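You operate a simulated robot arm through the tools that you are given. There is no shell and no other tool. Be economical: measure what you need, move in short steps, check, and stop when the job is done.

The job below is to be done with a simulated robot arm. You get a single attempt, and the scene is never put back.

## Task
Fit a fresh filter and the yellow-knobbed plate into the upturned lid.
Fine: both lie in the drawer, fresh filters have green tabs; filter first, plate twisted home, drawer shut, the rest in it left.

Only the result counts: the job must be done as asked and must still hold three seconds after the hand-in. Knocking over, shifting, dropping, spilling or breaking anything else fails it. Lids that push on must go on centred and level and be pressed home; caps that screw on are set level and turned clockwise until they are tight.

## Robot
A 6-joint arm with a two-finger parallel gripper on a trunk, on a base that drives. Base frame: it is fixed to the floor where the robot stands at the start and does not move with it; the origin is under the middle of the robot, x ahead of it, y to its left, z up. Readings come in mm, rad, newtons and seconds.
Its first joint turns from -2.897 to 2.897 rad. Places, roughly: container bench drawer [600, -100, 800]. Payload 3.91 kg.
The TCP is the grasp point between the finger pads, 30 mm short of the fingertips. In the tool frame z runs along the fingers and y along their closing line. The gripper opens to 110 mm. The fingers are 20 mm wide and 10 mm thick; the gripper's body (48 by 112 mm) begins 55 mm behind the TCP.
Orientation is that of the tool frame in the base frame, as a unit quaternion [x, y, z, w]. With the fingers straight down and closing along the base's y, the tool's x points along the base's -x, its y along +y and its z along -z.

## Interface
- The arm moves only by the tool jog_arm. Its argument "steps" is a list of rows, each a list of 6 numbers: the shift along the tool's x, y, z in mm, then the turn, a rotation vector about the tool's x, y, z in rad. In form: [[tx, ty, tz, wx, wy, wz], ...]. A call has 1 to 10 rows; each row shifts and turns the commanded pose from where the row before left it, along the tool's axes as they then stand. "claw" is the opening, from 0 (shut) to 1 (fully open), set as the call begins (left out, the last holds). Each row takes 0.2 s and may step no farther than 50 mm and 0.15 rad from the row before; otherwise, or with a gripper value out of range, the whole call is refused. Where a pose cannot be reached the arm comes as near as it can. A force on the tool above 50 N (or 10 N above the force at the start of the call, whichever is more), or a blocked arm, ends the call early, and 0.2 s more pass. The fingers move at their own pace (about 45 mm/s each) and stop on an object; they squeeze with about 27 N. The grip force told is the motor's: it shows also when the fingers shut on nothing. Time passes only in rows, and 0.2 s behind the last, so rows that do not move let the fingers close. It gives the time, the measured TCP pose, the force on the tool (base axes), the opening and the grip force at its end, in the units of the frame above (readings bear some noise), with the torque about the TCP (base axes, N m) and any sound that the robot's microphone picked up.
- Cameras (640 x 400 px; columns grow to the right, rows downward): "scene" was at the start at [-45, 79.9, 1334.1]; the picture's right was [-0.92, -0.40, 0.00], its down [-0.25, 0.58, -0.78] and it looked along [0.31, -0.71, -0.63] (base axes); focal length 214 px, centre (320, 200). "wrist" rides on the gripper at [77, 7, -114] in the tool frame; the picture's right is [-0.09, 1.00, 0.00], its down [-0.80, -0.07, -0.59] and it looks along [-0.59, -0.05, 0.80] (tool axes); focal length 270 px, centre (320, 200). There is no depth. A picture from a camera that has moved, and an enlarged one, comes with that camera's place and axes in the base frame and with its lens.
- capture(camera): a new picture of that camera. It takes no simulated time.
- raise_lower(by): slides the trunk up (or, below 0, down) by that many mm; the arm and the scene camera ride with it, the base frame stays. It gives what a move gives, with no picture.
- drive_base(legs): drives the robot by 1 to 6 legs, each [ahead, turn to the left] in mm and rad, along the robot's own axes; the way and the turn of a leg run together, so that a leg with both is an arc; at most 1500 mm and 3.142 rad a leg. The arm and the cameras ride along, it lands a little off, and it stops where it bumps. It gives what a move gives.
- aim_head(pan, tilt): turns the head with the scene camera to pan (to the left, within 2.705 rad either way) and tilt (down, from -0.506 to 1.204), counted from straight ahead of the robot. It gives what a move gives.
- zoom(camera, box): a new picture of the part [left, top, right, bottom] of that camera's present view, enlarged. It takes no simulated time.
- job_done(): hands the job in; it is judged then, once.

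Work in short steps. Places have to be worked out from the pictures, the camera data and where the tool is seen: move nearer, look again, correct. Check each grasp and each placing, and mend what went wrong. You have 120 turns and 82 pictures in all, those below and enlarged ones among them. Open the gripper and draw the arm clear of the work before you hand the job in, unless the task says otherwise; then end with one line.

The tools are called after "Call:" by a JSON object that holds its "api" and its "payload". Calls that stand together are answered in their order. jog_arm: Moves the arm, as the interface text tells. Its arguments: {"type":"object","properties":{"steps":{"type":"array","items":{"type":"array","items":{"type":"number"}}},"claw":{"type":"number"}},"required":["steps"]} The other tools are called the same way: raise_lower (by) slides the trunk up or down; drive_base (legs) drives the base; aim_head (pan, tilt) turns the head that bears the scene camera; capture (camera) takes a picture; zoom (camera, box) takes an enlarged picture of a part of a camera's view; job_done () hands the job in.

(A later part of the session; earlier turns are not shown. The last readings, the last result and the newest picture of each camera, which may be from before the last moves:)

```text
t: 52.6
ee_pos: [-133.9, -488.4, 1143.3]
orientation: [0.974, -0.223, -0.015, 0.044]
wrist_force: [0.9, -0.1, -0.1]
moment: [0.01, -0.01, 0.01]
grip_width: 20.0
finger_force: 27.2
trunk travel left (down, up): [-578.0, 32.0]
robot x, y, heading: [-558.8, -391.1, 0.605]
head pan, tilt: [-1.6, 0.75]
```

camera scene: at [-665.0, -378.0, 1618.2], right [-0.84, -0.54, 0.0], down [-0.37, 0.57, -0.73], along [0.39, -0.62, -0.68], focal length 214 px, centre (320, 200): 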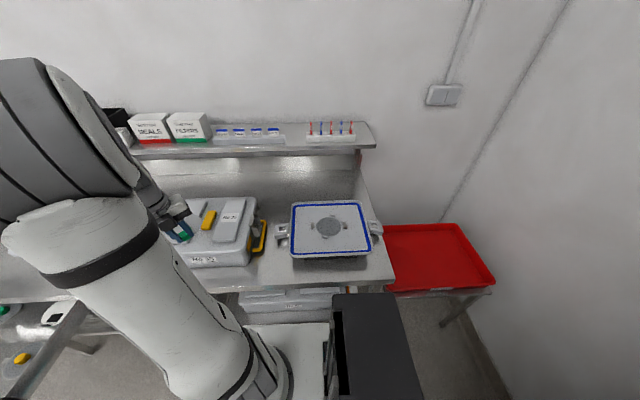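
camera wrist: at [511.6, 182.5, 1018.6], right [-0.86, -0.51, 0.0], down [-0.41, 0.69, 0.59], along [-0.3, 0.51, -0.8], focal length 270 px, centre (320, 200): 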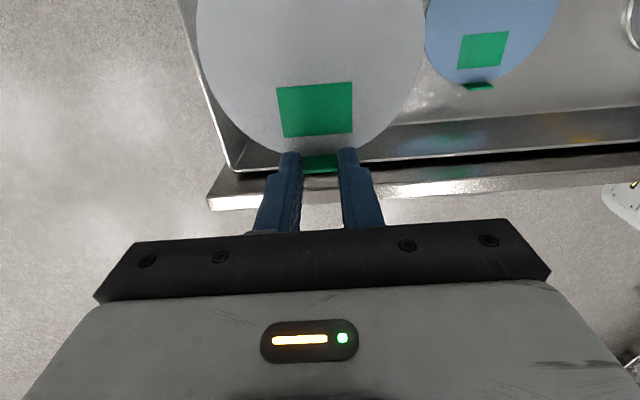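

Commands start from the real pose. I correct the small tilt and rotate the tool clockwise.

Call:
{"api": "jog_arm", "payload": {"steps": [[0, 0, 0, 0.092, 0.01, 0], [0, 0, -20, 0, 0, 0.148], [0, 0, -20, 0, 0, 0.148], [0, 0, 0, 0, 0, 0.148], [0, 0, 0, 0, 0, 0.148], [0, 0, 0, 0, 0, 0.148], [0, 0, 0, 0, 0, 0.148], [0, 0, 0, 0, 0, 0.148], [0, 0, 0, 0, 0, 0.148], [0, 0, 0, 0, 0, 0.148]]}}

Call:
{"api": "jog_arm", "payload": {"steps": [[0, 0, 0, 0, 0, 0.148], [0, 0, 0, 0, 0, 0.148], [0, 0, 0, 0, 0, 0.148], [0, 0, 0, 0, 0, 0.148], [0, 0, 0, 0, 0, 0.148], [0, 0, 0, 0, 0, 0.148], [0, 0, 0, 0, 0, 0.148], [0, 0, 0, 0, 0, 0.148], [0, 0, 0, 0, 0, 0.148], [0, 0, 0, 0, 0, 0.148]]}}

```text
t: 54.8
ee_pos: [-132.5, -490.0, 1183.4]
orientation: [-0.628, 0.778, -0.001, 0.002]
wrist_force: [-0.7, 0.1, -0.1]
moment: [0.0, 0.01, 0.01]
grip_width: 19.9
finger_force: 26.9
trunk travel left (down, up): [-578.0, 32.0]
robot x, y, heading: [-558.3, -391.0, 0.597]
head pan, tilt: [-1.6, 0.75]
```

```text
t: 57.0
ee_pos: [-133.8, -489.9, 1183.0]
orientation: [0.061, 0.998, 0.001, 0.001]
wrist_force: [0.5, -0.4, 0.1]
moment: [-0.01, 0.01, 0.0]
grip_width: 20.0
finger_force: 27.1
trunk travel left (down, up): [-578.0, 32.0]
robot x, y, heading: [-558.6, -388.8, 0.602]
head pan, tilt: [-1.6, 0.75]
```

Now the wrist is free. I translate to above the lid.

Call:
{"api": "jog_arm", "payload": {"steps": [[16.4, -40.4, 0, 0, 0, 0], [16.4, -40.4, 0, 0, 0, 0], [16.4, -40.4, 0, 0, 0, 0], [16.4, -40.4, 0, 0, 0, 0], [16.4, -40.4, 0, 0, 0, 0], [16.4, -40.4, 0, 0, 0, 0], [16.4, -40.4, 0, 0, 0, 0], [16.4, -40.4, 0, 0, 0, 0], [16.4, -40.4, 0, 0, 0, 0], [16.4, -40.4, 0, 0, 0, 0.1]]}}

Call:
{"api": "capture", "payload": {"camera": "scene"}}

Call:
{"api": "capture", "payload": {"camera": "wrist"}}

```text
t: 59.2
ee_pos: [-345.8, -871.8, 1182.2]
orientation: [0.109, 0.994, 0.001, 0.001]
wrist_force: [-0.5, 0.9, 0.4]
moment: [0.03, -0.01, 0.0]
grip_width: 19.8
finger_force: 26.9
trunk travel left (down, up): [-578.0, 32.0]
robot x, y, heading: [-558.3, -390.1, 0.593]
head pan, tilt: [-1.6, 0.75]
```

```text
47 pictures are left
camera scene: at [-665.5, -379.2, 1618.2], right [-0.84, -0.54, 0.0], down [-0.37, 0.58, -0.73], along [0.39, -0.62, -0.68], focal length 214 px, centre (320, 200)
```

scene: 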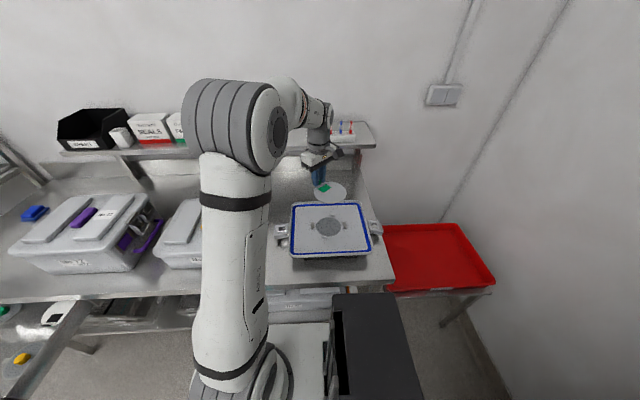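

```text
46 pictures are left
camera wrist: at [-419.8, -848.0, 1297.2], right [0.3, 0.95, 0.0], down [0.76, -0.25, 0.6], along [0.57, -0.18, -0.8], focal length 270 px, centre (320, 200)
```

wrist: 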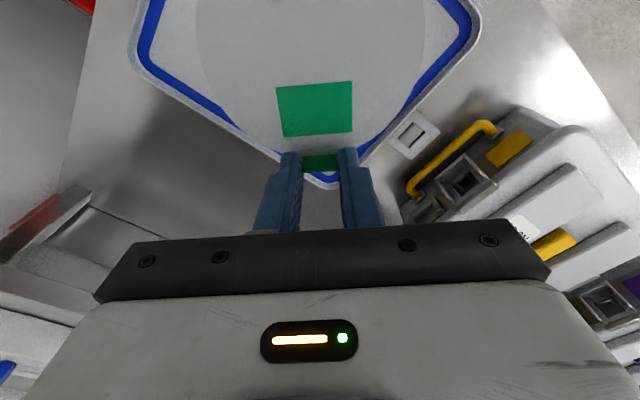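

The head camera sees both disc and lid. I enlarge that region for a precise comparison.

Call:
{"api": "zoom", "payload": {"camera": "scene", "box": [265, 170, 393, 250]}}

```text
5.00 times, centred on (329, 210) of scene
camera zoom: at [-665.5, -379.2, 1618.2], right [-0.84, -0.54, 0.0], down [-0.37, 0.58, -0.73], along [0.39, -0.62, -0.68], focal length 1072 px, centre (275, 150)
```

zoom: 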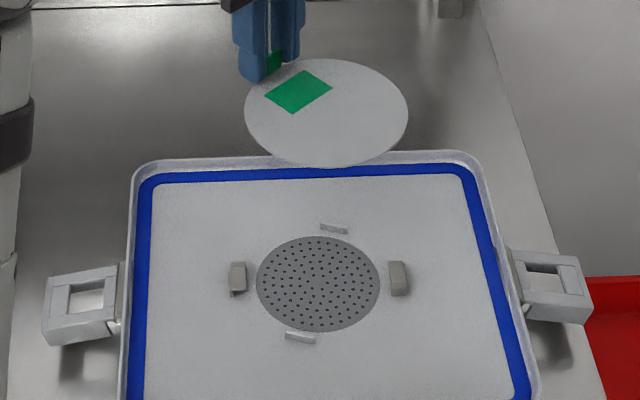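

Disc and lid line up in plan to within a few mm (lid centre ≈(-399,-860,~960)). I lower by 130 mm and compare again.

Call:
{"api": "jog_arm", "payload": {"steps": [[0, 0, 35, 0, 0, 0], [0, 0, 35, 0, 0, 0], [0, 0, 35, 0, 0, 0], [0, 0, 25, 0, 0, 0], [0, 0, 0, 0, 0, 0]]}}

Call:
{"api": "zoom", "payload": {"camera": "scene", "box": [285, 195, 373, 250]}}

```text
t: 60.4
ee_pos: [-344.2, -869.7, 1053.3]
orientation: [0.109, 0.994, 0.0, 0.001]
wrist_force: [1.4, -0.4, -0.5]
moment: [-0.02, -0.01, 0.0]
grip_width: 20.0
finger_force: 26.7
trunk travel left (down, up): [-578.0, 32.0]
robot x, y, heading: [-555.0, -393.1, 0.602]
head pan, tilt: [-1.6, 0.75]
```

```text
7.27 times, centred on (329, 222) of scene
camera zoom: at [-665.2, -377.8, 1618.2], right [-0.84, -0.54, 0.0], down [-0.37, 0.57, -0.73], along [0.39, -0.62, -0.68], focal length 1560 px, centre (254, 36)
```

zoom: 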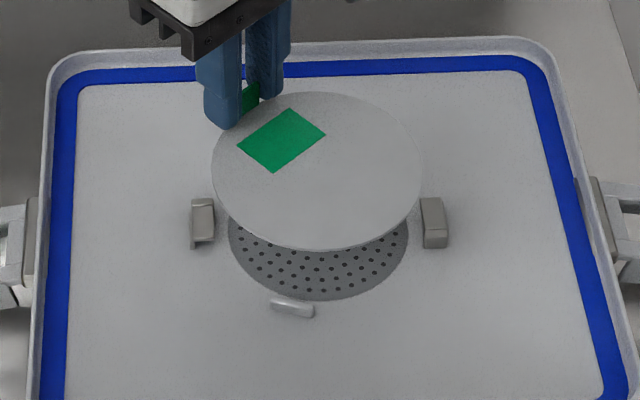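

Columns agree; the row agreement depends on the lid height, so I take a wrist view to triangulate it.

Call:
{"api": "capture", "payload": {"camera": "wrist"}}

```text
43 pictures are left
camera wrist: at [-417.6, -846.3, 1167.8], right [0.3, 0.95, 0.0], down [0.76, -0.24, 0.6], along [0.57, -0.18, -0.8], focal length 270 px, centre (320, 200)
```

wrist: 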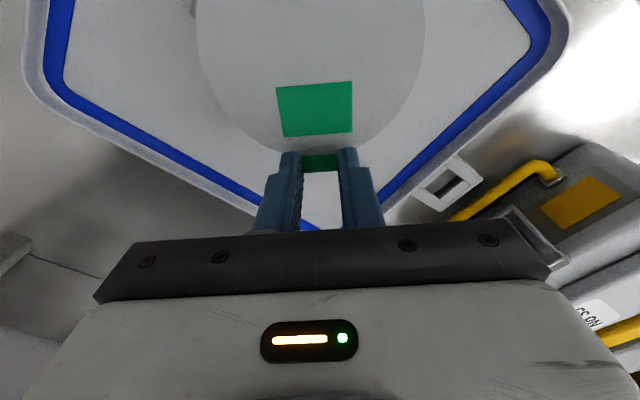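

Combining both head-camera heights and wrist views, the lid surface is at z≈936, so the disc must go ~20 mm farther from me. I shift it back by that and descend 50 mm.

Call:
{"api": "jog_arm", "payload": {"steps": [[-14.2, -14.1, 0, 0, 0, 0], [0, 0, 25, 0, 0, 0], [0, 0, 25, 0, 0, 0], [0, 0, 0, 0, 0, 0]]}}

Call:
{"api": "zoom", "payload": {"camera": "scene", "box": [285, 195, 373, 250]}}

Call:
{"api": "capture", "payload": {"camera": "wrist"}}

```text
t: 61.4
ee_pos: [-334.8, -887.2, 1001.3]
orientation: [0.11, 0.994, 0.0, 0.001]
wrist_force: [0.7, -0.1, -0.2]
moment: [-0.01, 0.01, -0.01]
grip_width: 20.0
finger_force: 27.2
trunk travel left (down, up): [-578.0, 32.0]
robot x, y, heading: [-563.5, -388.5, 0.596]
head pan, tilt: [-1.6, 0.75]
```

```text
7.27 times, centred on (329, 222) of scene
camera zoom: at [-665.1, -378.0, 1618.2], right [-0.84, -0.54, 0.0], down [-0.37, 0.57, -0.73], along [0.39, -0.62, -0.68], focal length 1560 px, centre (254, 36)
```

zoom: 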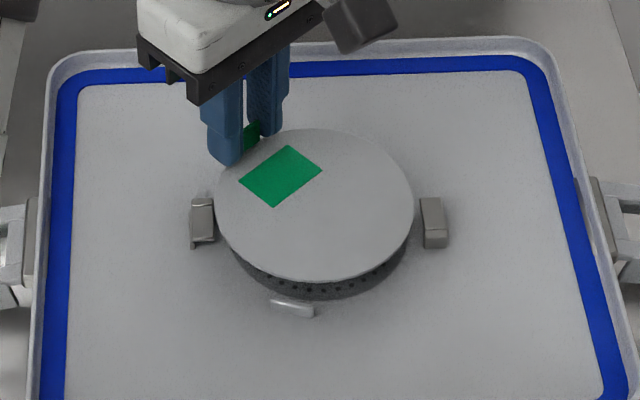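

```text
41 pictures are left
camera wrist: at [-407.0, -863.8, 1117.2], right [0.3, 0.95, 0.0], down [0.76, -0.24, 0.6], along [0.57, -0.18, -0.8], focal length 270 px, centre (320, 200)
```

wrist: 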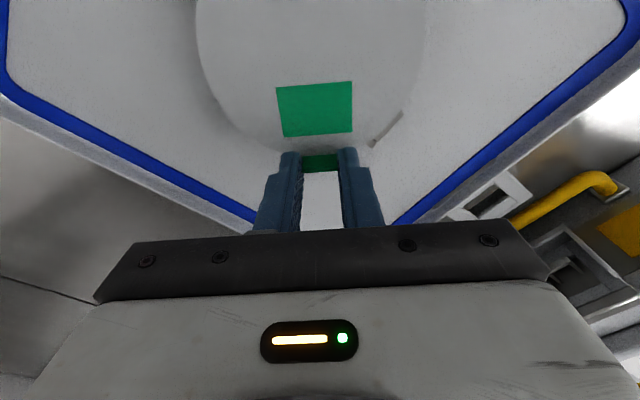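

Visual estimate: disc should end ~5 mm more back and 2 mm right. I apply part and descend 15 mm.

Call:
{"api": "jog_arm", "payload": {"steps": [[-0.7, -3.6, 0, 0, 0, 0], [0, 0, 8, 0, 0, 0], [0, 0, 7, 0, 0, 0], [0, 0, 0, 0, 0, 0]]}}

Call:
{"api": "zoom", "payload": {"camera": "scene", "box": [300, 205, 356, 240]}}

```text
t: 62.4
ee_pos: [-333.5, -891.5, 987.3]
orientation: [0.11, 0.994, 0.0, 0.001]
wrist_force: [0.1, -0.2, 0.1]
moment: [0.0, 0.0, 0.01]
grip_width: 19.5
finger_force: 26.9
trunk travel left (down, up): [-578.0, 32.0]
robot x, y, heading: [-560.1, -388.8, 0.603]
head pan, tilt: [-1.6, 0.75]
```

```text
11.43 times, centred on (328, 222) of scene
camera zoom: at [-665.1, -378.0, 1618.2], right [-0.84, -0.54, 0.0], down [-0.37, 0.57, -0.73], along [0.39, -0.62, -0.68], focal length 2451 px, centre (229, -57)
```

zoom: 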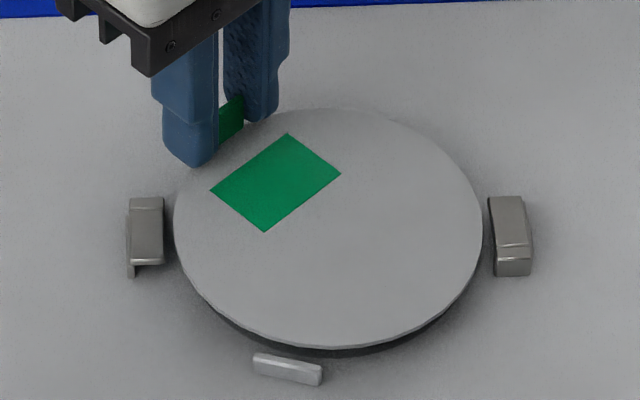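

Laterally centred; remaining drop about 10–16 mm. I descend 9 mm more and look.

Call:
{"api": "jog_arm", "payload": {"steps": [[0, 0, 5, 0, 0, 0], [0, 0, 4, 0, 0, 0], [0, 0, 0, 0, 0, 0]]}}

Call:
{"api": "zoom", "payload": {"camera": "scene", "box": [300, 205, 356, 240]}}

```text
t: 63.2
ee_pos: [-332.7, -890.3, 979.0]
orientation: [0.11, 0.994, 0.001, 0.001]
wrist_force: [-0.2, 0.0, -0.4]
moment: [0.02, -0.04, 0.02]
grip_width: 19.8
finger_force: 26.4
trunk travel left (down, up): [-578.0, 32.0]
robot x, y, heading: [-560.8, -392.8, 0.597]
head pan, tilt: [-1.6, 0.75]
```

```text
11.43 times, centred on (328, 222) of scene
camera zoom: at [-665.1, -378.1, 1618.2], right [-0.84, -0.54, 0.0], down [-0.37, 0.57, -0.73], along [0.39, -0.62, -0.68], focal length 2451 px, centre (229, -57)
```

zoom: 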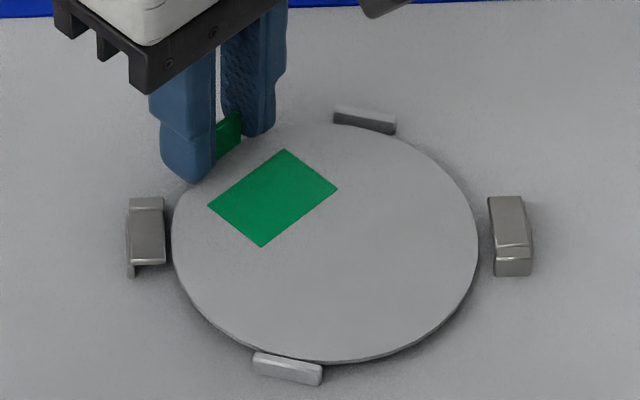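

Very close: the stops are now visible just fore and aft of the disc. I ease down in 2 mm steps watching the force.

Call:
{"api": "jog_arm", "payload": {"steps": [[0.3, -0.3, 2, 0, 0, 0], [0, 0, 2, 0, 0, 0], [0, 0, 0, 0, 0, 0]]}}

Call:
{"api": "zoom", "payload": {"camera": "scene", "box": [300, 205, 356, 240]}}

```text
t: 64.0
ee_pos: [-333.7, -891.3, 975.1]
orientation: [0.109, 0.994, 0.0, 0.001]
wrist_force: [0.3, 0.0, 0.3]
moment: [0.01, 0.01, 0.01]
grip_width: 20.2
finger_force: 26.8
trunk travel left (down, up): [-578.0, 32.0]
robot x, y, heading: [-563.4, -391.6, 0.595]
head pan, tilt: [-1.6, 0.75]
```

```text
11.43 times, centred on (328, 222) of scene
camera zoom: at [-665.1, -378.1, 1618.2], right [-0.84, -0.54, 0.0], down [-0.37, 0.57, -0.73], along [0.39, -0.62, -0.68], focal length 2451 px, centre (229, -57)
```

zoom: 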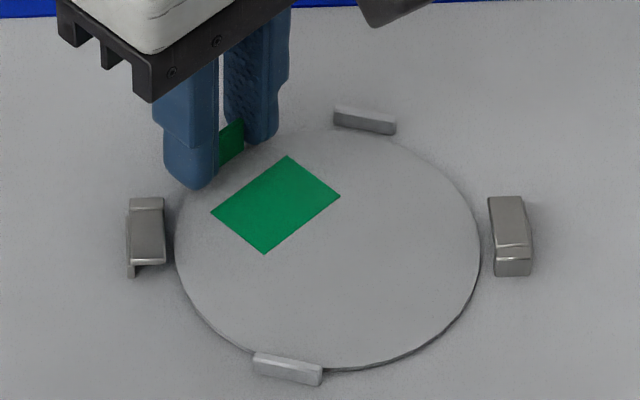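

The disc is slipping in behind the front stop, centred. I lower 2 mm more checking contact.

Call:
{"api": "jog_arm", "payload": {"steps": [[0, 0, 1.5, 0, 0, 0], [0, 0, 1, 0, 0, 0], [0, 0, 0, 0, 0, 0]]}}

Call:
{"api": "zoom", "payload": {"camera": "scene", "box": [300, 205, 356, 240]}}

```text
t: 64.8
ee_pos: [-334.5, -892.6, 973.6]
orientation: [0.109, 0.994, 0.0, 0.001]
wrist_force: [0.1, -1.0, 5.2]
moment: [0.08, 0.36, -0.01]
grip_width: 20.0
finger_force: 26.9
trunk travel left (down, up): [-578.0, 32.0]
robot x, y, heading: [-560.9, -391.4, 0.597]
head pan, tilt: [-1.6, 0.75]
```

```text
11.43 times, centred on (328, 222) of scene
camera zoom: at [-665.3, -377.5, 1618.2], right [-0.84, -0.54, 0.0], down [-0.37, 0.57, -0.73], along [0.39, -0.62, -0.68], focal length 2451 px, centre (229, -57)
```

zoom: 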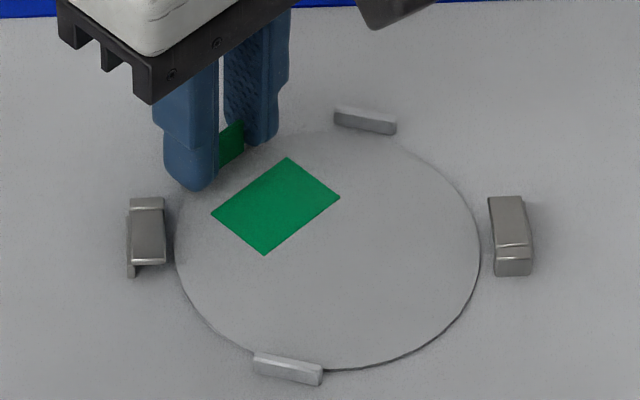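

Contact (5 N): the disc rests on the lid between hooks and stops. I open slightly and rise straight up.

Call:
{"api": "jog_arm", "payload": {"steps": [[0, 0, 0, 0, 0, 0], [0, 0, 0, 0, 0, 0], [0, 0, 0, 0, 0, 0]], "claw": 0.27}}

Call:
{"api": "jog_arm", "payload": {"steps": [[0, 0, -10, 0, 0, 0], [0, 0, -20, 0, 0, 0], [0, 0, -40, 0, 0, 0], [0, 0, -45, 0, 0, 0], [0, 0, -45, 0, 0, 0], [0, 0, -45, 0, 0, 0]]}}

Call:
{"api": "zoom", "payload": {"camera": "scene", "box": [300, 205, 356, 240]}}

Call:
{"api": "capture", "payload": {"camera": "wrist"}}

```text
t: 65.6
ee_pos: [-333.1, -892.6, 973.6]
orientation: [0.11, 0.994, 0.001, 0.001]
wrist_force: [0.6, 0.0, -0.5]
moment: [0.0, -0.02, -0.02]
grip_width: 30.0
finger_force: 0.0
trunk travel left (down, up): [-578.0, 32.0]
robot x, y, heading: [-559.8, -394.5, 0.598]
head pan, tilt: [-1.6, 0.75]
```

```text
t: 67.0
ee_pos: [-337.5, -891.4, 1177.4]
orientation: [0.109, 0.994, 0.001, 0.001]
wrist_force: [0.8, 0.6, -0.2]
moment: [0.0, 0.0, 0.01]
grip_width: 29.9
finger_force: 0.2
trunk travel left (down, up): [-578.0, 32.0]
robot x, y, heading: [-559.2, -393.3, 0.601]
head pan, tilt: [-1.6, 0.75]
```

```text
11.43 times, centred on (328, 222) of scene
camera zoom: at [-665.3, -377.5, 1618.1], right [-0.84, -0.54, 0.0], down [-0.37, 0.57, -0.73], along [0.39, -0.62, -0.68], focal length 2451 px, centre (229, -57)
```

zoom: 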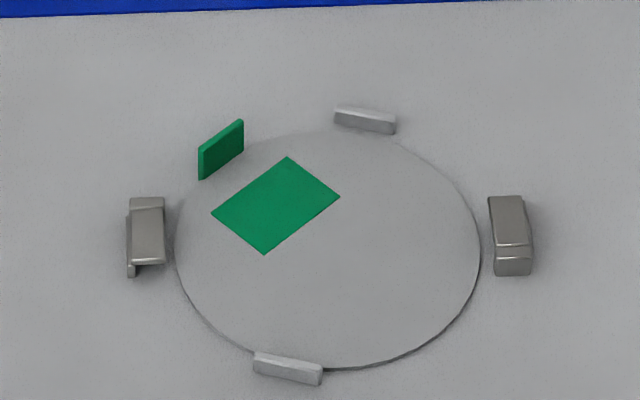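

```text
35 pictures are left
camera wrist: at [-410.0, -868.8, 1292.2], right [0.3, 0.95, 0.0], down [0.76, -0.24, 0.6], along [0.57, -0.18, -0.8], focal length 270 px, centre (320, 200)
```

wrist: 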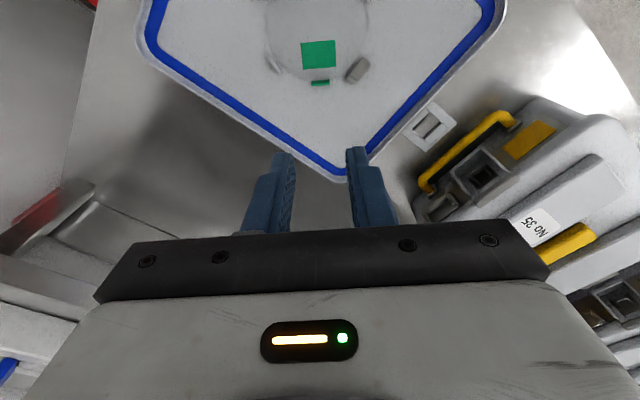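

The filter lies centred and flat with its tab in the free back-left sector (lid centre ≈(-388,-880)). Now I swing the arm back to the front at height, to fetch the plate.

Call:
{"api": "jog_arm", "payload": {"steps": [[-11.1, 43.5, 0, 0, 0, 0], [-11.1, 43.5, 0, 0, 0, 0], [-11.1, 43.5, 0, 0, 0, 0], [-11.1, 43.5, 0, 0, 0, 0], [-11.1, 43.5, 0, 0, 0, 0], [-11.1, 43.5, 0, 0, 0, 0], [-11.1, 43.5, 0, 0, 0, 0], [-11.1, 43.5, 0, 0, 0, 0], [-11.1, 43.5, 0, 0, 0, 0], [-11.1, 43.5, 0, 0, 0, 0]]}}

Call:
{"api": "jog_arm", "payload": {"steps": [[18, 37, 0, 0, 0, 0], [18, 37, 0, 0, 0, 0], [18, 37, 0, 0, 0, 0], [18, 37, 0, 0, 0, 0], [18, 37, 0, 0, 0, 0], [18, 37, 0, 0, 0, 0], [18, 37, 0, 0, 0, 0], [0, 0, 0, 0, 0, 0.15], [0, 0, 0, 0, 0, 0.15]], "claw": 0.6}}

Call:
{"api": "drive_base", "payload": {"legs": [[520, 0.018]]}}

Call:
{"api": "raise_lower", "payload": {"by": -290}}

Call:
{"api": "capture", "payload": {"camera": "wrist"}}

```text
t: 69.2
ee_pos: [-132.1, -491.4, 1177.3]
orientation: [0.11, 0.994, 0.0, 0.001]
wrist_force: [0.3, 0.4, -0.4]
moment: [0.01, 0.05, 0.0]
grip_width: 30.0
finger_force: 0.1
trunk travel left (down, up): [-578.0, 32.0]
robot x, y, heading: [-563.3, -393.0, 0.604]
head pan, tilt: [-1.6, 0.75]
```

```text
t: 71.2
ee_pos: [-198.1, -211.3, 1179.9]
orientation: [0.258, 0.966, 0.0, 0.001]
wrist_force: [0.9, 0.7, -1.2]
moment: [0.04, -0.02, 0.01]
grip_width: 66.1
finger_force: 0.1
trunk travel left (down, up): [-578.0, 32.0]
robot x, y, heading: [-562.0, -389.8, 0.602]
head pan, tilt: [-1.6, 0.75]
```

```text
t: 74.2
ee_pos: [227.1, 96.7, 1180.3]
orientation: [0.246, 0.969, 0.0, 0.001]
wrist_force: [0.6, 0.8, -0.6]
moment: [-0.01, 0.01, -0.01]
grip_width: 66.2
finger_force: 0.0
trunk travel left (down, up): [-578.0, 32.0]
robot x, y, heading: [-130.8, -94.3, 0.627]
head pan, tilt: [-1.6, 0.75]
```

```text
t: 77.1
ee_pos: [226.7, 97.7, 889.9]
orientation: [0.245, 0.969, 0.001, 0.001]
wrist_force: [-0.3, -0.4, -0.7]
moment: [-0.03, 0.04, 0.0]
grip_width: 66.3
finger_force: 0.0
trunk travel left (down, up): [-288.0, 322.0]
robot x, y, heading: [-124.3, -92.1, 0.63]
head pan, tilt: [-1.6, 0.75]
```

```text
34 pictures are left
camera wrist: at [162.8, 139.8, 1004.1], right [0.55, 0.83, 0.0], down [0.67, -0.44, 0.6], along [0.5, -0.33, -0.8], focal length 270 px, centre (320, 200)
```

wrist: 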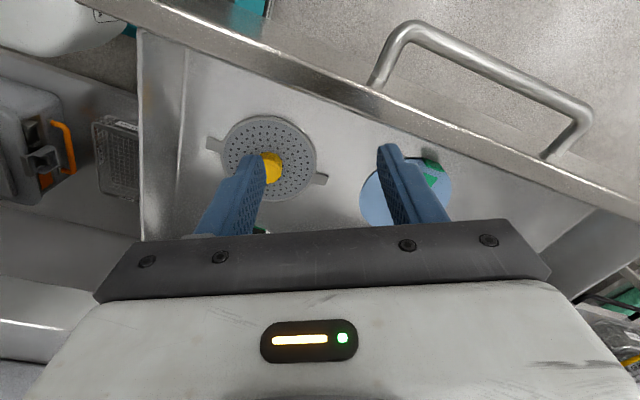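

The robot is back with a ~10 mm odometry drift; the plate's knob now reads about (250,18), ears along 0.61 rad. I centre over it and turn the gripper.

Call:
{"api": "jog_arm", "payload": {"steps": [[-29.2, -29.5, 0, 0, 0, 0], [-29.2, -29.5, 0, 0, 0, 0], [0, 0, 0, 0, 0, 0.148], [0, 0, 0, 0, 0, 0.148], [0, 0, 0, 0, 0, 0.149], [0, 0, 0, 0, 0, 0]]}}

Call:
{"api": "capture", "payload": {"camera": "wrist"}}

```text
t: 78.5
ee_pos: [250.1, 17.0, 888.8]
orientation: [0.454, 0.891, 0.002, 0.0]
wrist_force: [1.0, 0.6, 0.6]
moment: [-0.01, 0.04, -0.02]
grip_width: 66.0
finger_force: 0.1
trunk travel left (down, up): [-288.0, 322.0]
robot x, y, heading: [-133.2, -95.6, 0.621]
head pan, tilt: [-1.6, 0.75]
```

```text
33 pictures are left
camera wrist: at [211.0, 83.7, 1004.2], right [0.86, 0.51, 0.0], down [0.41, -0.69, 0.59], along [0.31, -0.51, -0.8], focal length 270 px, centre (320, 200)
```

wrist: 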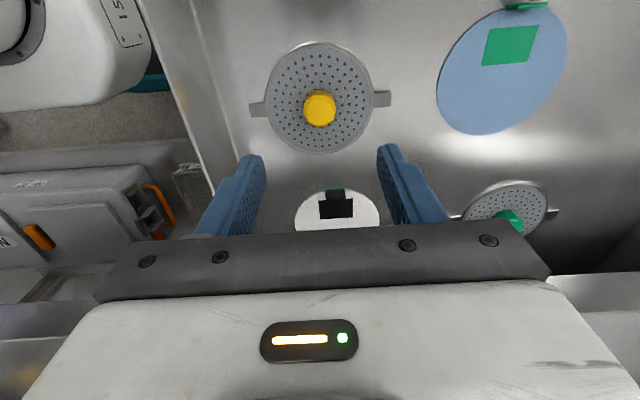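

Knob centre reads (249,21.5), ~29 mm wide. I correct and descend 70 mm, then check height.

Call:
{"api": "jog_arm", "payload": {"steps": [[4.2, 1.8, 35, 0, 0, 0], [0, 0, 35, 0, 0, 0], [0, 0, 0, 0, 0, 0]]}}

Call:
{"api": "capture", "payload": {"camera": "wrist"}}

```text
t: 79.3
ee_pos: [251.2, 22.1, 818.6]
orientation: [0.453, 0.891, 0.001, 0.0]
wrist_force: [-0.5, -0.2, -0.5]
moment: [-0.02, 0.0, 0.01]
grip_width: 66.0
finger_force: 0.0
trunk travel left (down, up): [-288.0, 322.0]
robot x, y, heading: [-131.3, -90.7, 0.626]
head pan, tilt: [-1.6, 0.75]
```

```text
32 pictures are left
camera wrist: at [212.4, 87.4, 932.7], right [0.86, 0.52, 0.0], down [0.41, -0.69, 0.59], along [0.31, -0.51, -0.8], focal length 270 px, centre (320, 200)
```

wrist: 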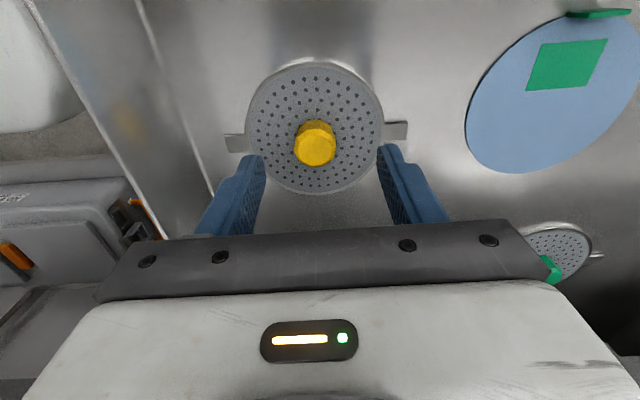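

Knob top is at z≈776, the plate at 744. I go down to TCP z≈780 with a 2.5 mm sideways correction and close on the knob.

Call:
{"api": "jog_arm", "payload": {"steps": [[0, -2.5, 15, 0, 0, 0], [0, 0, 14, 0, 0, 0], [0, 0, 9, 0, 0, 0], [0, 0, 0, 0, 0, 0]]}}

Call:
{"api": "zoom", "payload": {"camera": "wrist", "box": [220, 70, 420, 220]}}

```text
t: 80.3
ee_pos: [248.3, 20.5, 780.9]
orientation: [0.453, 0.892, 0.001, 0.001]
wrist_force: [0.1, 0.1, -0.3]
moment: [0.03, 0.04, 0.0]
grip_width: 66.3
finger_force: 0.0
trunk travel left (down, up): [-288.0, 322.0]
robot x, y, heading: [-127.0, -95.2, 0.629]
head pan, tilt: [-1.6, 0.75]
```

```text
2.67 times, centred on (320, 145) of wrist
camera zoom: at [208.2, 86.9, 895.8], right [0.86, 0.52, 0.0], down [0.41, -0.69, 0.59], along [0.31, -0.51, -0.8], focal length 721 px, centre (320, 347)
```

zoom: 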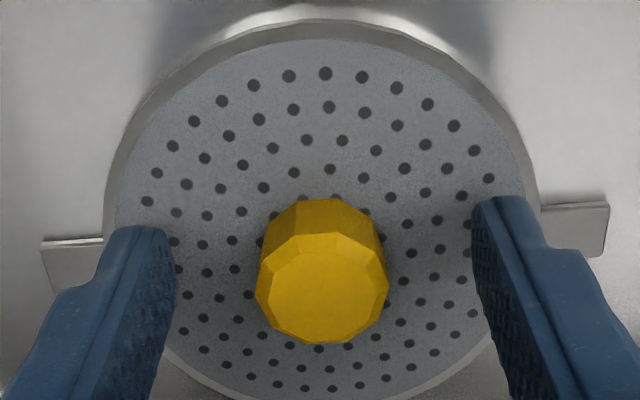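

Knob well centred; I nudge 2 mm and close.

Call:
{"api": "jog_arm", "payload": {"steps": [[2, 0, 0, 0, 0, 0], [0, 0, 0, 0, 0, 0], [0, 0, 0, 0, 0, 0], [0, 0, 0, 0, 0, 0], [0, 0, 0, 0, 0, 0]], "claw": 0}}

Call:
{"api": "jog_arm", "payload": {"steps": [[0, 0, -8, 0, 0, 0], [0, 0, -20, 0, 0, 0], [0, 0, -35, 0, 0, 0], [0, 0, -40, 0, 0, 0], [0, 0, 0, 0, 0, 0]]}}

Call:
{"api": "capture", "payload": {"camera": "wrist"}}

```text
t: 81.5
ee_pos: [245.5, 22.1, 781.1]
orientation: [0.453, 0.892, 0.001, 0.001]
wrist_force: [-0.5, 0.1, 1.0]
moment: [-0.04, 0.04, -0.01]
grip_width: 28.5
finger_force: 27.0
trunk travel left (down, up): [-288.0, 322.0]
robot x, y, heading: [-131.8, -93.5, 0.623]
head pan, tilt: [-1.6, 0.75]
```

```text
t: 82.7
ee_pos: [247.7, 20.2, 882.9]
orientation: [0.454, 0.891, 0.002, 0.002]
wrist_force: [0.4, -0.2, -0.7]
moment: [0.01, 0.02, 0.02]
grip_width: 28.6
finger_force: 27.6
trunk travel left (down, up): [-288.0, 322.0]
robot x, y, heading: [-128.0, -93.7, 0.629]
head pan, tilt: [-1.6, 0.75]
```

```text
30 pictures are left
camera wrist: at [207.4, 86.3, 998.1], right [0.86, 0.52, 0.0], down [0.41, -0.69, 0.59], along [0.31, -0.51, -0.8], focal length 270 px, centre (320, 200)
```

wrist: 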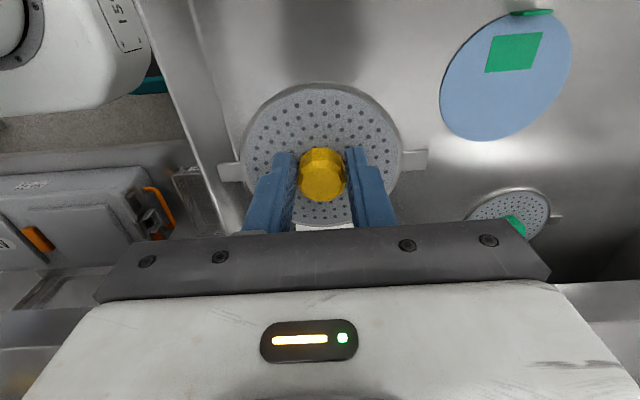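

The plate is held, ears along tool y. I raise the trunk and drive back to the lid.

Call:
{"api": "raise_lower", "payload": {"by": 290}}

Call:
{"api": "drive_base", "payload": {"legs": [[-525, -0.01]]}}

```text
t: 85.7
ee_pos: [247.5, 20.5, 1171.8]
orientation: [0.453, 0.891, 0.001, 0.001]
wrist_force: [-0.7, -0.1, -0.5]
moment: [-0.01, 0.03, -0.03]
grip_width: 28.8
finger_force: 26.2
trunk travel left (down, up): [-578.0, 32.0]
robot x, y, heading: [-131.1, -94.8, 0.622]
head pan, tilt: [-1.6, 0.75]
```

```text
t: 88.8
ee_pos: [-188.8, -297.8, 1172.8]
orientation: [0.462, 0.887, 0.002, 0.001]
wrist_force: [-0.6, 0.1, -0.4]
moment: [0.0, -0.02, -0.01]
grip_width: 28.6
finger_force: 27.2
trunk travel left (down, up): [-578.0, 32.0]
robot x, y, heading: [-572.6, -402.9, 0.604]
head pan, tilt: [-1.6, 0.75]
```

I move the plate over the lid at height, then turn it counter-clockwise by 0.6 rad for the insertion angle.

Call:
{"api": "jog_arm", "payload": {"steps": [[-32.9, -29, 0, 0, 0, 0], [-32.9, -29, 0, 0, 0, 0], [-32.9, -29, 0, 0, 0, 0], [-32.9, -29, 0, 0, 0, 0], [-32.9, -29, 0, 0, 0, 0], [-32.9, -29, 0, 0, 0, 0], [-32.9, -29, 0, 0, 0, 0]]}}

Call:
{"api": "jog_arm", "payload": {"steps": [[-18.9, -42.2, 0, 0, 0, 0], [-18.9, -42.2, 0, 0, 0, 0], [-18.9, -42.2, 0, 0, 0, 0], [-18.9, -42.2, 0, 0, 0, 0], [-18.9, -42.2, 0, 0, 0, 0], [-18.9, -42.2, 0, 0, 0, 0], [-18.9, -42.2, 0, 0, 0, 0]]}}

Call:
{"api": "jog_arm", "payload": {"steps": [[0, 0, 0, 0, 0, -0.15], [0, 0, 0, 0, 0, -0.15], [0, 0, 0, 0, 0, -0.15], [0, 0, 0, 0, 0, -0.15], [0, 0, 40, 0, 0, 0], [0, 0, 40, 0, 0, 0], [0, 0, 0, 0, 0, 0]]}}

Call:
{"api": "zoom", "payload": {"camera": "scene", "box": [265, 170, 393, 250]}}

```text
t: 90.4
ee_pos: [-223.4, -606.0, 1172.6]
orientation: [0.462, 0.887, 0.0, 0.0]
wrist_force: [0.2, 0.3, -0.8]
moment: [0.04, 0.02, -0.02]
grip_width: 28.6
finger_force: 27.0
trunk travel left (down, up): [-578.0, 32.0]
robot x, y, heading: [-570.3, -404.2, 0.606]
head pan, tilt: [-1.6, 0.75]
```

```text
t: 92.0
ee_pos: [-389.2, -883.6, 1171.6]
orientation: [0.461, 0.887, 0.002, 0.0]
wrist_force: [-0.3, -0.6, -1.5]
moment: [0.02, -0.01, 0.03]
grip_width: 28.2
finger_force: 27.1
trunk travel left (down, up): [-578.0, 32.0]
robot x, y, heading: [-568.2, -407.2, 0.609]
head pan, tilt: [-1.6, 0.75]
```

```text
t: 93.6
ee_pos: [-388.1, -881.3, 1092.3]
orientation: [0.179, 0.984, 0.001, 0.001]
wrist_force: [-0.1, -0.5, -0.8]
moment: [0.01, 0.02, 0.02]
grip_width: 27.9
finger_force: 27.1
trunk travel left (down, up): [-578.0, 32.0]
robot x, y, heading: [-566.9, -407.3, 0.604]
head pan, tilt: [-1.6, 0.75]
```

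```text
5.00 times, centred on (329, 210) of scene
camera zoom: at [-672.1, -391.3, 1618.2], right [-0.84, -0.54, 0.0], down [-0.37, 0.57, -0.73], along [0.4, -0.61, -0.68], focal length 1072 px, centre (275, 150)
```

zoom: 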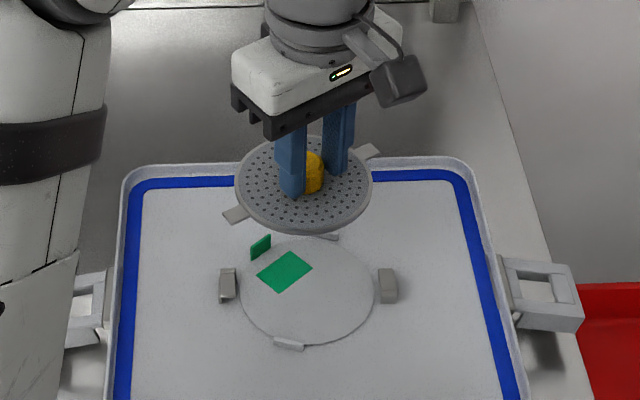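

The plate hangs with its left ear front-left, 0.6 rad CCW of the hooks, as needed. I shift 5 mm right / 4 mm nearer and descend 75 mm.

Call:
{"api": "jog_arm", "payload": {"steps": [[6.2, -1.6, 0, 0, 0, 0], [0, 0, 40, 0, 0, 0], [0, 0, 35, 0, 0, 0], [0, 0, 0, 0, 0, 0]]}}

Call:
{"api": "zoom", "payload": {"camera": "scene", "box": [298, 205, 354, 240]}}

```text
t: 94.6
ee_pos: [-395.4, -878.6, 1017.8]
orientation: [0.179, 0.984, 0.0, 0.001]
wrist_force: [0.5, -0.1, -0.5]
moment: [-0.03, 0.0, 0.03]
grip_width: 28.0
finger_force: 26.8
trunk travel left (down, up): [-578.0, 32.0]
robot x, y, heading: [-570.6, -402.1, 0.608]
head pan, tilt: [-1.6, 0.75]
```

```text
11.43 times, centred on (326, 222) of scene
camera zoom: at [-672.1, -391.3, 1618.2], right [-0.84, -0.54, 0.0], down [-0.37, 0.57, -0.73], along [0.4, -0.61, -0.68], focal length 2451 px, centre (251, -57)
```

zoom: 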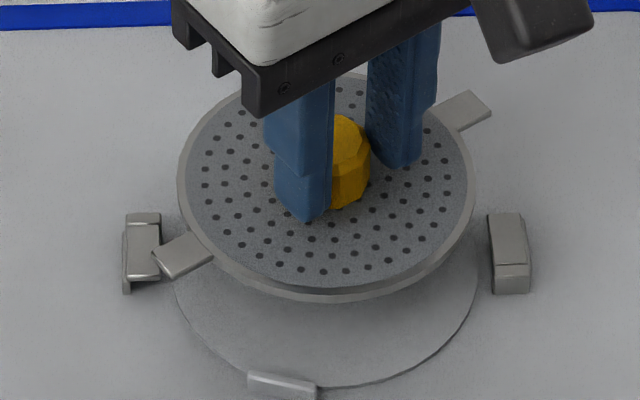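

Nearly aligned. I add 1.5 mm correction and descend 27 mm.

Call:
{"api": "jog_arm", "payload": {"steps": [[1.5, 0, 0, 0, 0, 0], [0, 0, 14, 0, 0, 0], [0, 0, 13, 0, 0, 0], [0, 0, 0, 0, 0, 0]]}}

Call:
{"api": "zoom", "payload": {"camera": "scene", "box": [298, 205, 354, 240]}}

```text
t: 95.6
ee_pos: [-396.0, -878.9, 990.2]
orientation: [0.179, 0.984, 0.0, 0.002]
wrist_force: [-3.6, 0.3, 8.9]
moment: [-0.12, -0.4, -0.03]
grip_width: 25.8
finger_force: 26.9
trunk travel left (down, up): [-578.0, 32.0]
robot x, y, heading: [-571.9, -405.5, 0.601]
head pan, tilt: [-1.6, 0.75]
```

```text
11.43 times, centred on (326, 222) of scene
camera zoom: at [-673.0, -390.7, 1618.2], right [-0.84, -0.54, 0.0], down [-0.37, 0.57, -0.73], along [0.4, -0.61, -0.68], focal length 2451 px, centre (251, -57)
```

zoom: 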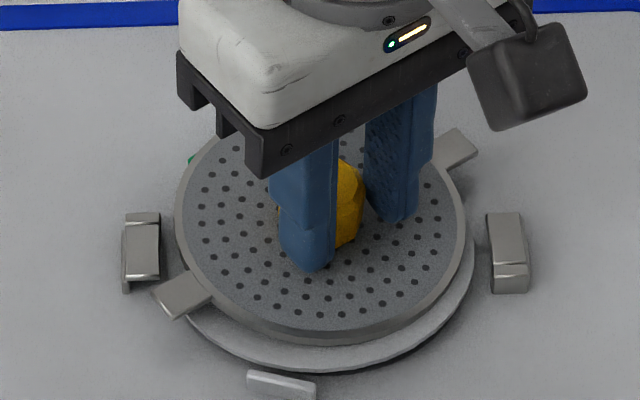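

Contact came early, at the filter's upright tab: the plate's rim caught it and tipped the filter slightly. I raise 40 mm at once and look.

Call:
{"api": "jog_arm", "payload": {"steps": [[0, 0, -10, 0, 0, 0], [0, 0, -15, 0, 0, 0], [0, 0, -15, 0, 0, 0], [0, 0, 0, 0, 0, 0]]}}

Call:
{"api": "zoom", "payload": {"camera": "scene", "box": [298, 205, 354, 240]}}

```text
t: 96.6
ee_pos: [-397.7, -880.0, 1031.3]
orientation: [0.178, 0.984, 0.001, 0.001]
wrist_force: [-0.3, -0.3, -1.1]
moment: [0.01, -0.01, -0.01]
grip_width: 25.6
finger_force: 26.8
trunk travel left (down, up): [-578.0, 32.0]
robot x, y, heading: [-565.6, -405.6, 0.607]
head pan, tilt: [-1.6, 0.75]
```

```text
11.43 times, centred on (326, 222) of scene
camera zoom: at [-672.0, -391.6, 1618.2], right [-0.84, -0.54, 0.0], down [-0.37, 0.57, -0.73], along [0.4, -0.61, -0.68], focal length 2451 px, centre (251, -57)
```

zoom: 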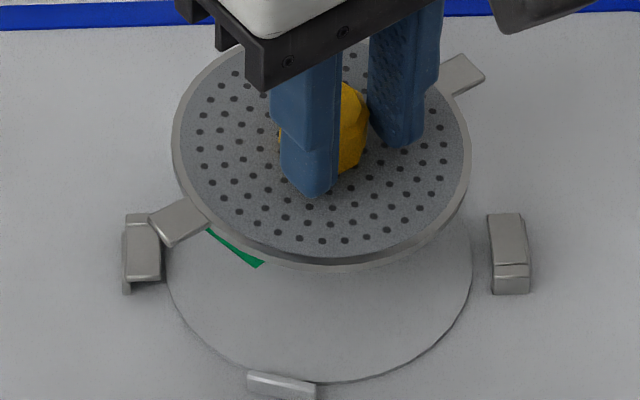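

The filter settled flat again, ~1.5 mm left of centre (still fine), with its tab now farther out. I shift the plate 1.7 mm right, descend 20 mm and re-measure.

Call:
{"api": "jog_arm", "payload": {"steps": [[1.0, -1.4, 0, 0, 0, 0], [0, 0, 10, 0, 0, 0], [0, 0, 10, 0, 0, 0], [0, 0, 0, 0, 0, 0]]}}

Call:
{"api": "zoom", "payload": {"camera": "scene", "box": [298, 205, 354, 240]}}

Call:
{"api": "capture", "payload": {"camera": "wrist"}}

```text
t: 97.6
ee_pos: [-397.4, -879.3, 1009.4]
orientation: [0.179, 0.984, 0.001, 0.001]
wrist_force: [-0.1, -0.2, -1.0]
moment: [0.0, 0.01, -0.04]
grip_width: 25.3
finger_force: 27.0
trunk travel left (down, up): [-578.0, 32.0]
robot x, y, heading: [-569.6, -402.1, 0.606]
head pan, tilt: [-1.6, 0.75]
```

```text
11.43 times, centred on (326, 222) of scene
camera zoom: at [-672.0, -391.5, 1618.2], right [-0.84, -0.54, 0.0], down [-0.37, 0.57, -0.73], along [0.4, -0.61, -0.68], focal length 2451 px, centre (251, -57)
```

zoom: 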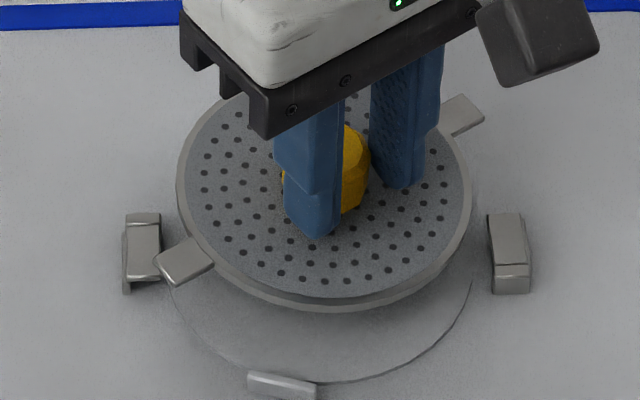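

```text
24 pictures are left
camera wrist: at [-466.7, -846.7, 1124.3], right [0.43, 0.9, 0.0], down [0.72, -0.35, 0.6], along [0.54, -0.26, -0.8], focal length 270 px, centre (320, 200)
```

wrist: 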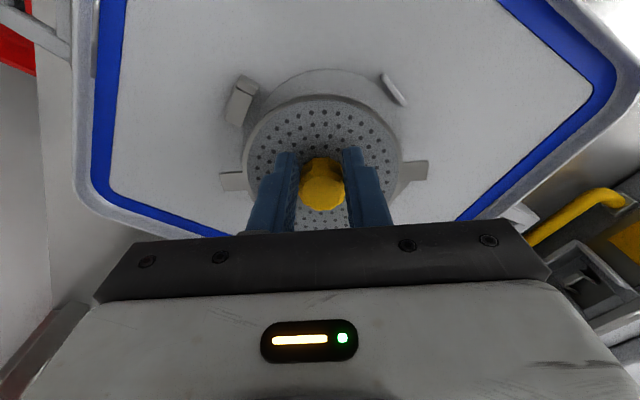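

I move 2 mm nearer and descend 14 mm, to just about tab level, then check.

Call:
{"api": "jog_arm", "payload": {"steps": [[1.9, 0.8, 0, 0, 0, 0], [0, 0, 7, 0, 0, 0], [0, 0, 7, 0, 0, 0], [0, 0, 0, 0, 0, 0]]}}

Call:
{"api": "zoom", "payload": {"camera": "scene", "box": [298, 205, 354, 240]}}

```text
t: 98.6
ee_pos: [-400.0, -878.6, 995.6]
orientation: [0.179, 0.984, 0.0, 0.001]
wrist_force: [-0.5, 0.6, -1.5]
moment: [0.02, 0.05, 0.02]
grip_width: 25.3
finger_force: 27.0
trunk travel left (down, up): [-578.0, 32.0]
robot x, y, heading: [-570.7, -405.3, 0.611]
head pan, tilt: [-1.6, 0.75]
```

```text
11.43 times, centred on (326, 222) of scene
camera zoom: at [-672.1, -391.5, 1618.2], right [-0.84, -0.54, 0.0], down [-0.37, 0.57, -0.73], along [0.4, -0.61, -0.68], focal length 2451 px, centre (251, -57)
```

zoom: 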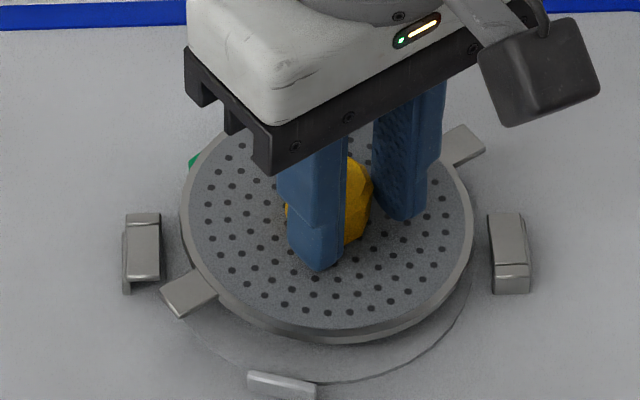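

Alignment looks good and the tab stands clear behind-left of the plate. I ease down 8 mm watching the force.

Call:
{"api": "jog_arm", "payload": {"steps": [[0, 0, 4, 0, 0, 0], [0, 0, 4, 0, 0, 0], [0, 0, 0, 0, 0, 0]]}}

Call:
{"api": "zoom", "payload": {"camera": "scene", "box": [298, 205, 354, 240]}}

```text
t: 99.4
ee_pos: [-399.9, -879.2, 987.9]
orientation: [0.178, 0.984, 0.001, 0.001]
wrist_force: [-0.3, 0.2, -0.1]
moment: [0.01, 0.01, 0.05]
grip_width: 25.4
finger_force: 27.2
trunk travel left (down, up): [-578.0, 32.0]
robot x, y, heading: [-566.4, -406.1, 0.61]
head pan, tilt: [-1.6, 0.75]
```

```text
11.43 times, centred on (326, 222) of scene
camera zoom: at [-672.0, -391.5, 1618.2], right [-0.84, -0.54, 0.0], down [-0.37, 0.57, -0.73], along [0.4, -0.61, -0.68], focal length 2451 px, centre (251, -57)
```

zoom: 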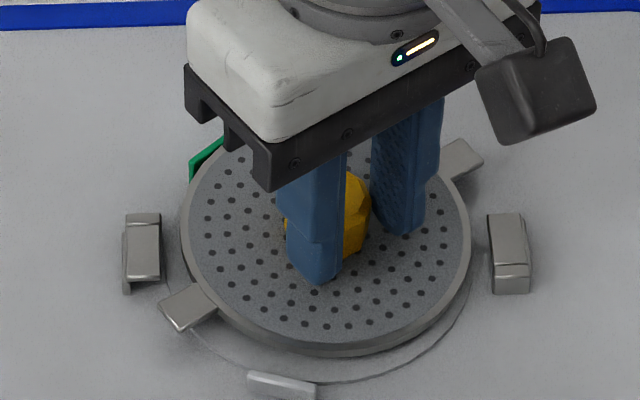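

No contact and the tab is passed cleanly. I continue down 6 mm.

Call:
{"api": "jog_arm", "payload": {"steps": [[0, 0, 3, 0, 0, 0], [0, 0, 3, 0, 0, 0], [0, 0, 0, 0, 0, 0]]}}

Call:
{"api": "zoom", "payload": {"camera": "scene", "box": [298, 205, 354, 240]}}

```text
t: 100.2
ee_pos: [-399.7, -877.6, 982.4]
orientation: [0.179, 0.984, 0.0, 0.002]
wrist_force: [-0.2, -0.1, 6.1]
moment: [0.08, 0.31, 0.02]
grip_width: 25.2
finger_force: 27.2
trunk travel left (down, up): [-578.0, 32.0]
robot x, y, heading: [-569.6, -410.2, 0.602]
head pan, tilt: [-1.6, 0.75]
```

```text
11.43 times, centred on (326, 222) of scene
camera zoom: at [-672.3, -390.9, 1618.2], right [-0.84, -0.54, 0.0], down [-0.37, 0.57, -0.73], along [0.4, -0.61, -0.68], focal length 2451 px, centre (251, -57)
```

zoom: 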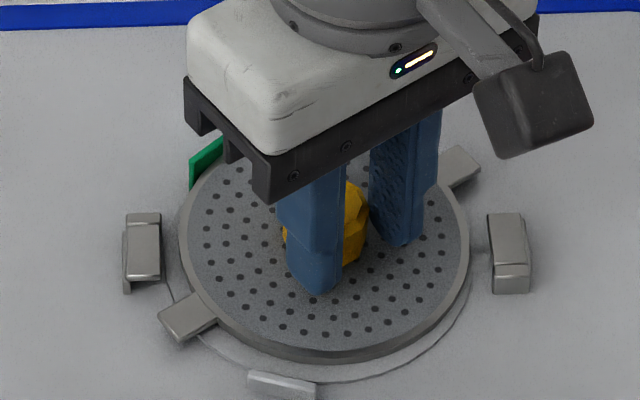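

Contact of 6 N at the plate's front-right edge; by the picture the plate sits ~4 mm too far back. I lift 2 mm, shift 4 mm toward me and touch down again.

Call:
{"api": "jog_arm", "payload": {"steps": [[0, 0, -2.5, 0, 0, 0], [3.2, 2.4, 0, 0, 0, 0], [0, 0, 2, 0, 0, 0], [0, 0, 1, 0, 0, 0], [0, 0, 0, 0, 0, 0]]}}

Call:
{"api": "zoom", "payload": {"camera": "scene", "box": [298, 205, 354, 240]}}

```text
t: 101.4
ee_pos: [-400.7, -874.6, 981.9]
orientation: [0.179, 0.984, 0.0, 0.002]
wrist_force: [1.1, 0.3, 4.9]
moment: [0.03, 0.2, -0.01]
grip_width: 24.8
finger_force: 27.2
trunk travel left (down, up): [-578.0, 32.0]
robot x, y, heading: [-562.7, -403.9, 0.605]
head pan, tilt: [-1.6, 0.75]
```

```text
11.43 times, centred on (326, 222) of scene
camera zoom: at [-672.2, -391.0, 1618.2], right [-0.84, -0.54, 0.0], down [-0.37, 0.57, -0.73], along [0.4, -0.61, -0.68], focal length 2451 px, centre (251, -57)
```

zoom: 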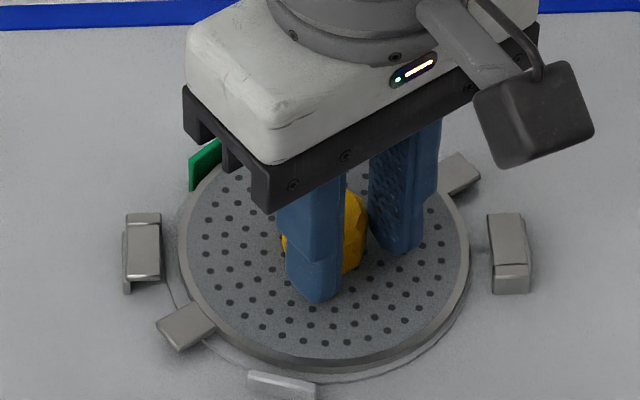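

Now concentric with the filter. I press down gently to seat the plate level.

Call:
{"api": "jog_arm", "payload": {"steps": [[0, 0, 1, 0, 0, 0], [0, 0, 1, 0, 0, 0], [0, 0, 0, 0, 0, 0]]}}

```text
t: 102.2
ee_pos: [-400.6, -876.0, 980.5]
orientation: [0.178, 0.984, 0.001, 0.002]
wrist_force: [-1.0, 0.2, 7.3]
moment: [0.13, 0.35, 0.0]
grip_width: 24.0
finger_force: 26.7
trunk travel left (down, up): [-578.0, 32.0]
robot x, y, heading: [-569.5, -407.6, 0.608]
head pan, tilt: [-1.6, 0.75]
```

The knob slides a little in the grip as the plate levels. I release it, so it settles flat, and look.

Call:
{"api": "jog_arm", "payload": {"steps": [[0, 0, 0, 0, 0, 0], [0, 0, 0, 0, 0, 0], [0, 0, -30, 0, 0, 0], [0, 0, -40, 0, 0, 0], [0, 0, -40, 0, 0, 0]], "claw": 0.55}}

Call:
{"api": "zoom", "payload": {"camera": "scene", "box": [298, 205, 354, 240]}}

Call:
{"api": "capture", "payload": {"camera": "wrist"}}

```text
t: 103.4
ee_pos: [-400.2, -874.6, 1093.1]
orientation: [0.179, 0.984, 0.0, 0.001]
wrist_force: [0.6, 1.1, -0.6]
moment: [0.0, -0.03, -0.02]
grip_width: 60.6
finger_force: 0.1
trunk travel left (down, up): [-578.0, 32.0]
robot x, y, heading: [-568.4, -404.6, 0.605]
head pan, tilt: [-1.6, 0.75]
```

```text
11.43 times, centred on (326, 222) of scene
camera zoom: at [-672.1, -390.9, 1618.1], right [-0.84, -0.54, 0.0], down [-0.37, 0.57, -0.73], along [0.4, -0.61, -0.68], focal length 2451 px, centre (251, -57)
```

zoom: 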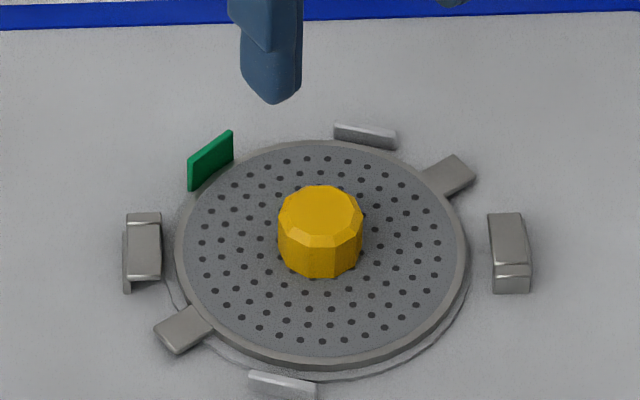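

```text
18 pictures are left
camera wrist: at [-469.4, -841.6, 1207.2], right [0.43, 0.9, 0.0], down [0.72, -0.35, 0.6], along [0.54, -0.26, -0.8], focal length 270 px, centre (320, 200)
```

wrist: 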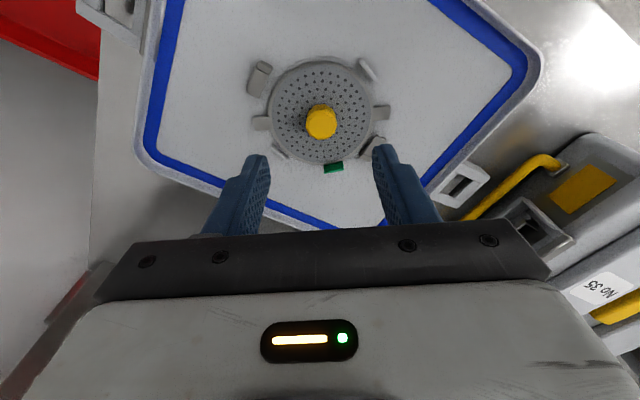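

The plate lies flat and centred (within ~1 mm), ears clear of the hooks. The knob is 9 mm off my TCP along tool x; I re-centre, descend, and grip squarely.

Call:
{"api": "jog_arm", "payload": {"steps": [[-9, 0.3, 0, 0, 0, 0], [0, 0, 40, 0, 0, 0], [0, 0, 40, 0, 0, 0], [0, 0, 0, 0, 0, 0]]}}

Call:
{"api": "zoom", "payload": {"camera": "wrist", "box": [220, 70, 420, 220]}}

```text
t: 104.4
ee_pos: [-392.2, -877.0, 1011.2]
orientation: [0.179, 0.984, 0.0, 0.001]
wrist_force: [-1.1, -0.7, -0.1]
moment: [0.0, 0.0, 0.0]
grip_width: 60.5
finger_force: 0.0
trunk travel left (down, up): [-578.0, 32.0]
robot x, y, heading: [-565.7, -404.0, 0.608]
head pan, tilt: [-1.6, 0.75]
```

```text
2.67 times, centred on (320, 145) of wrist
camera zoom: at [-461.1, -844.6, 1125.8], right [0.43, 0.9, 0.0], down [0.72, -0.35, 0.6], along [0.54, -0.26, -0.8], focal length 721 px, centre (320, 347)
```

zoom: 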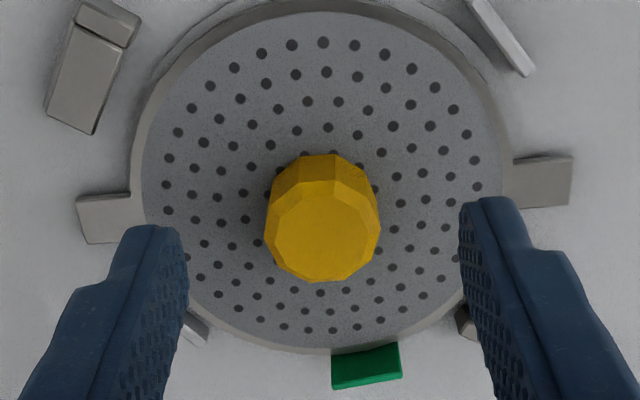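

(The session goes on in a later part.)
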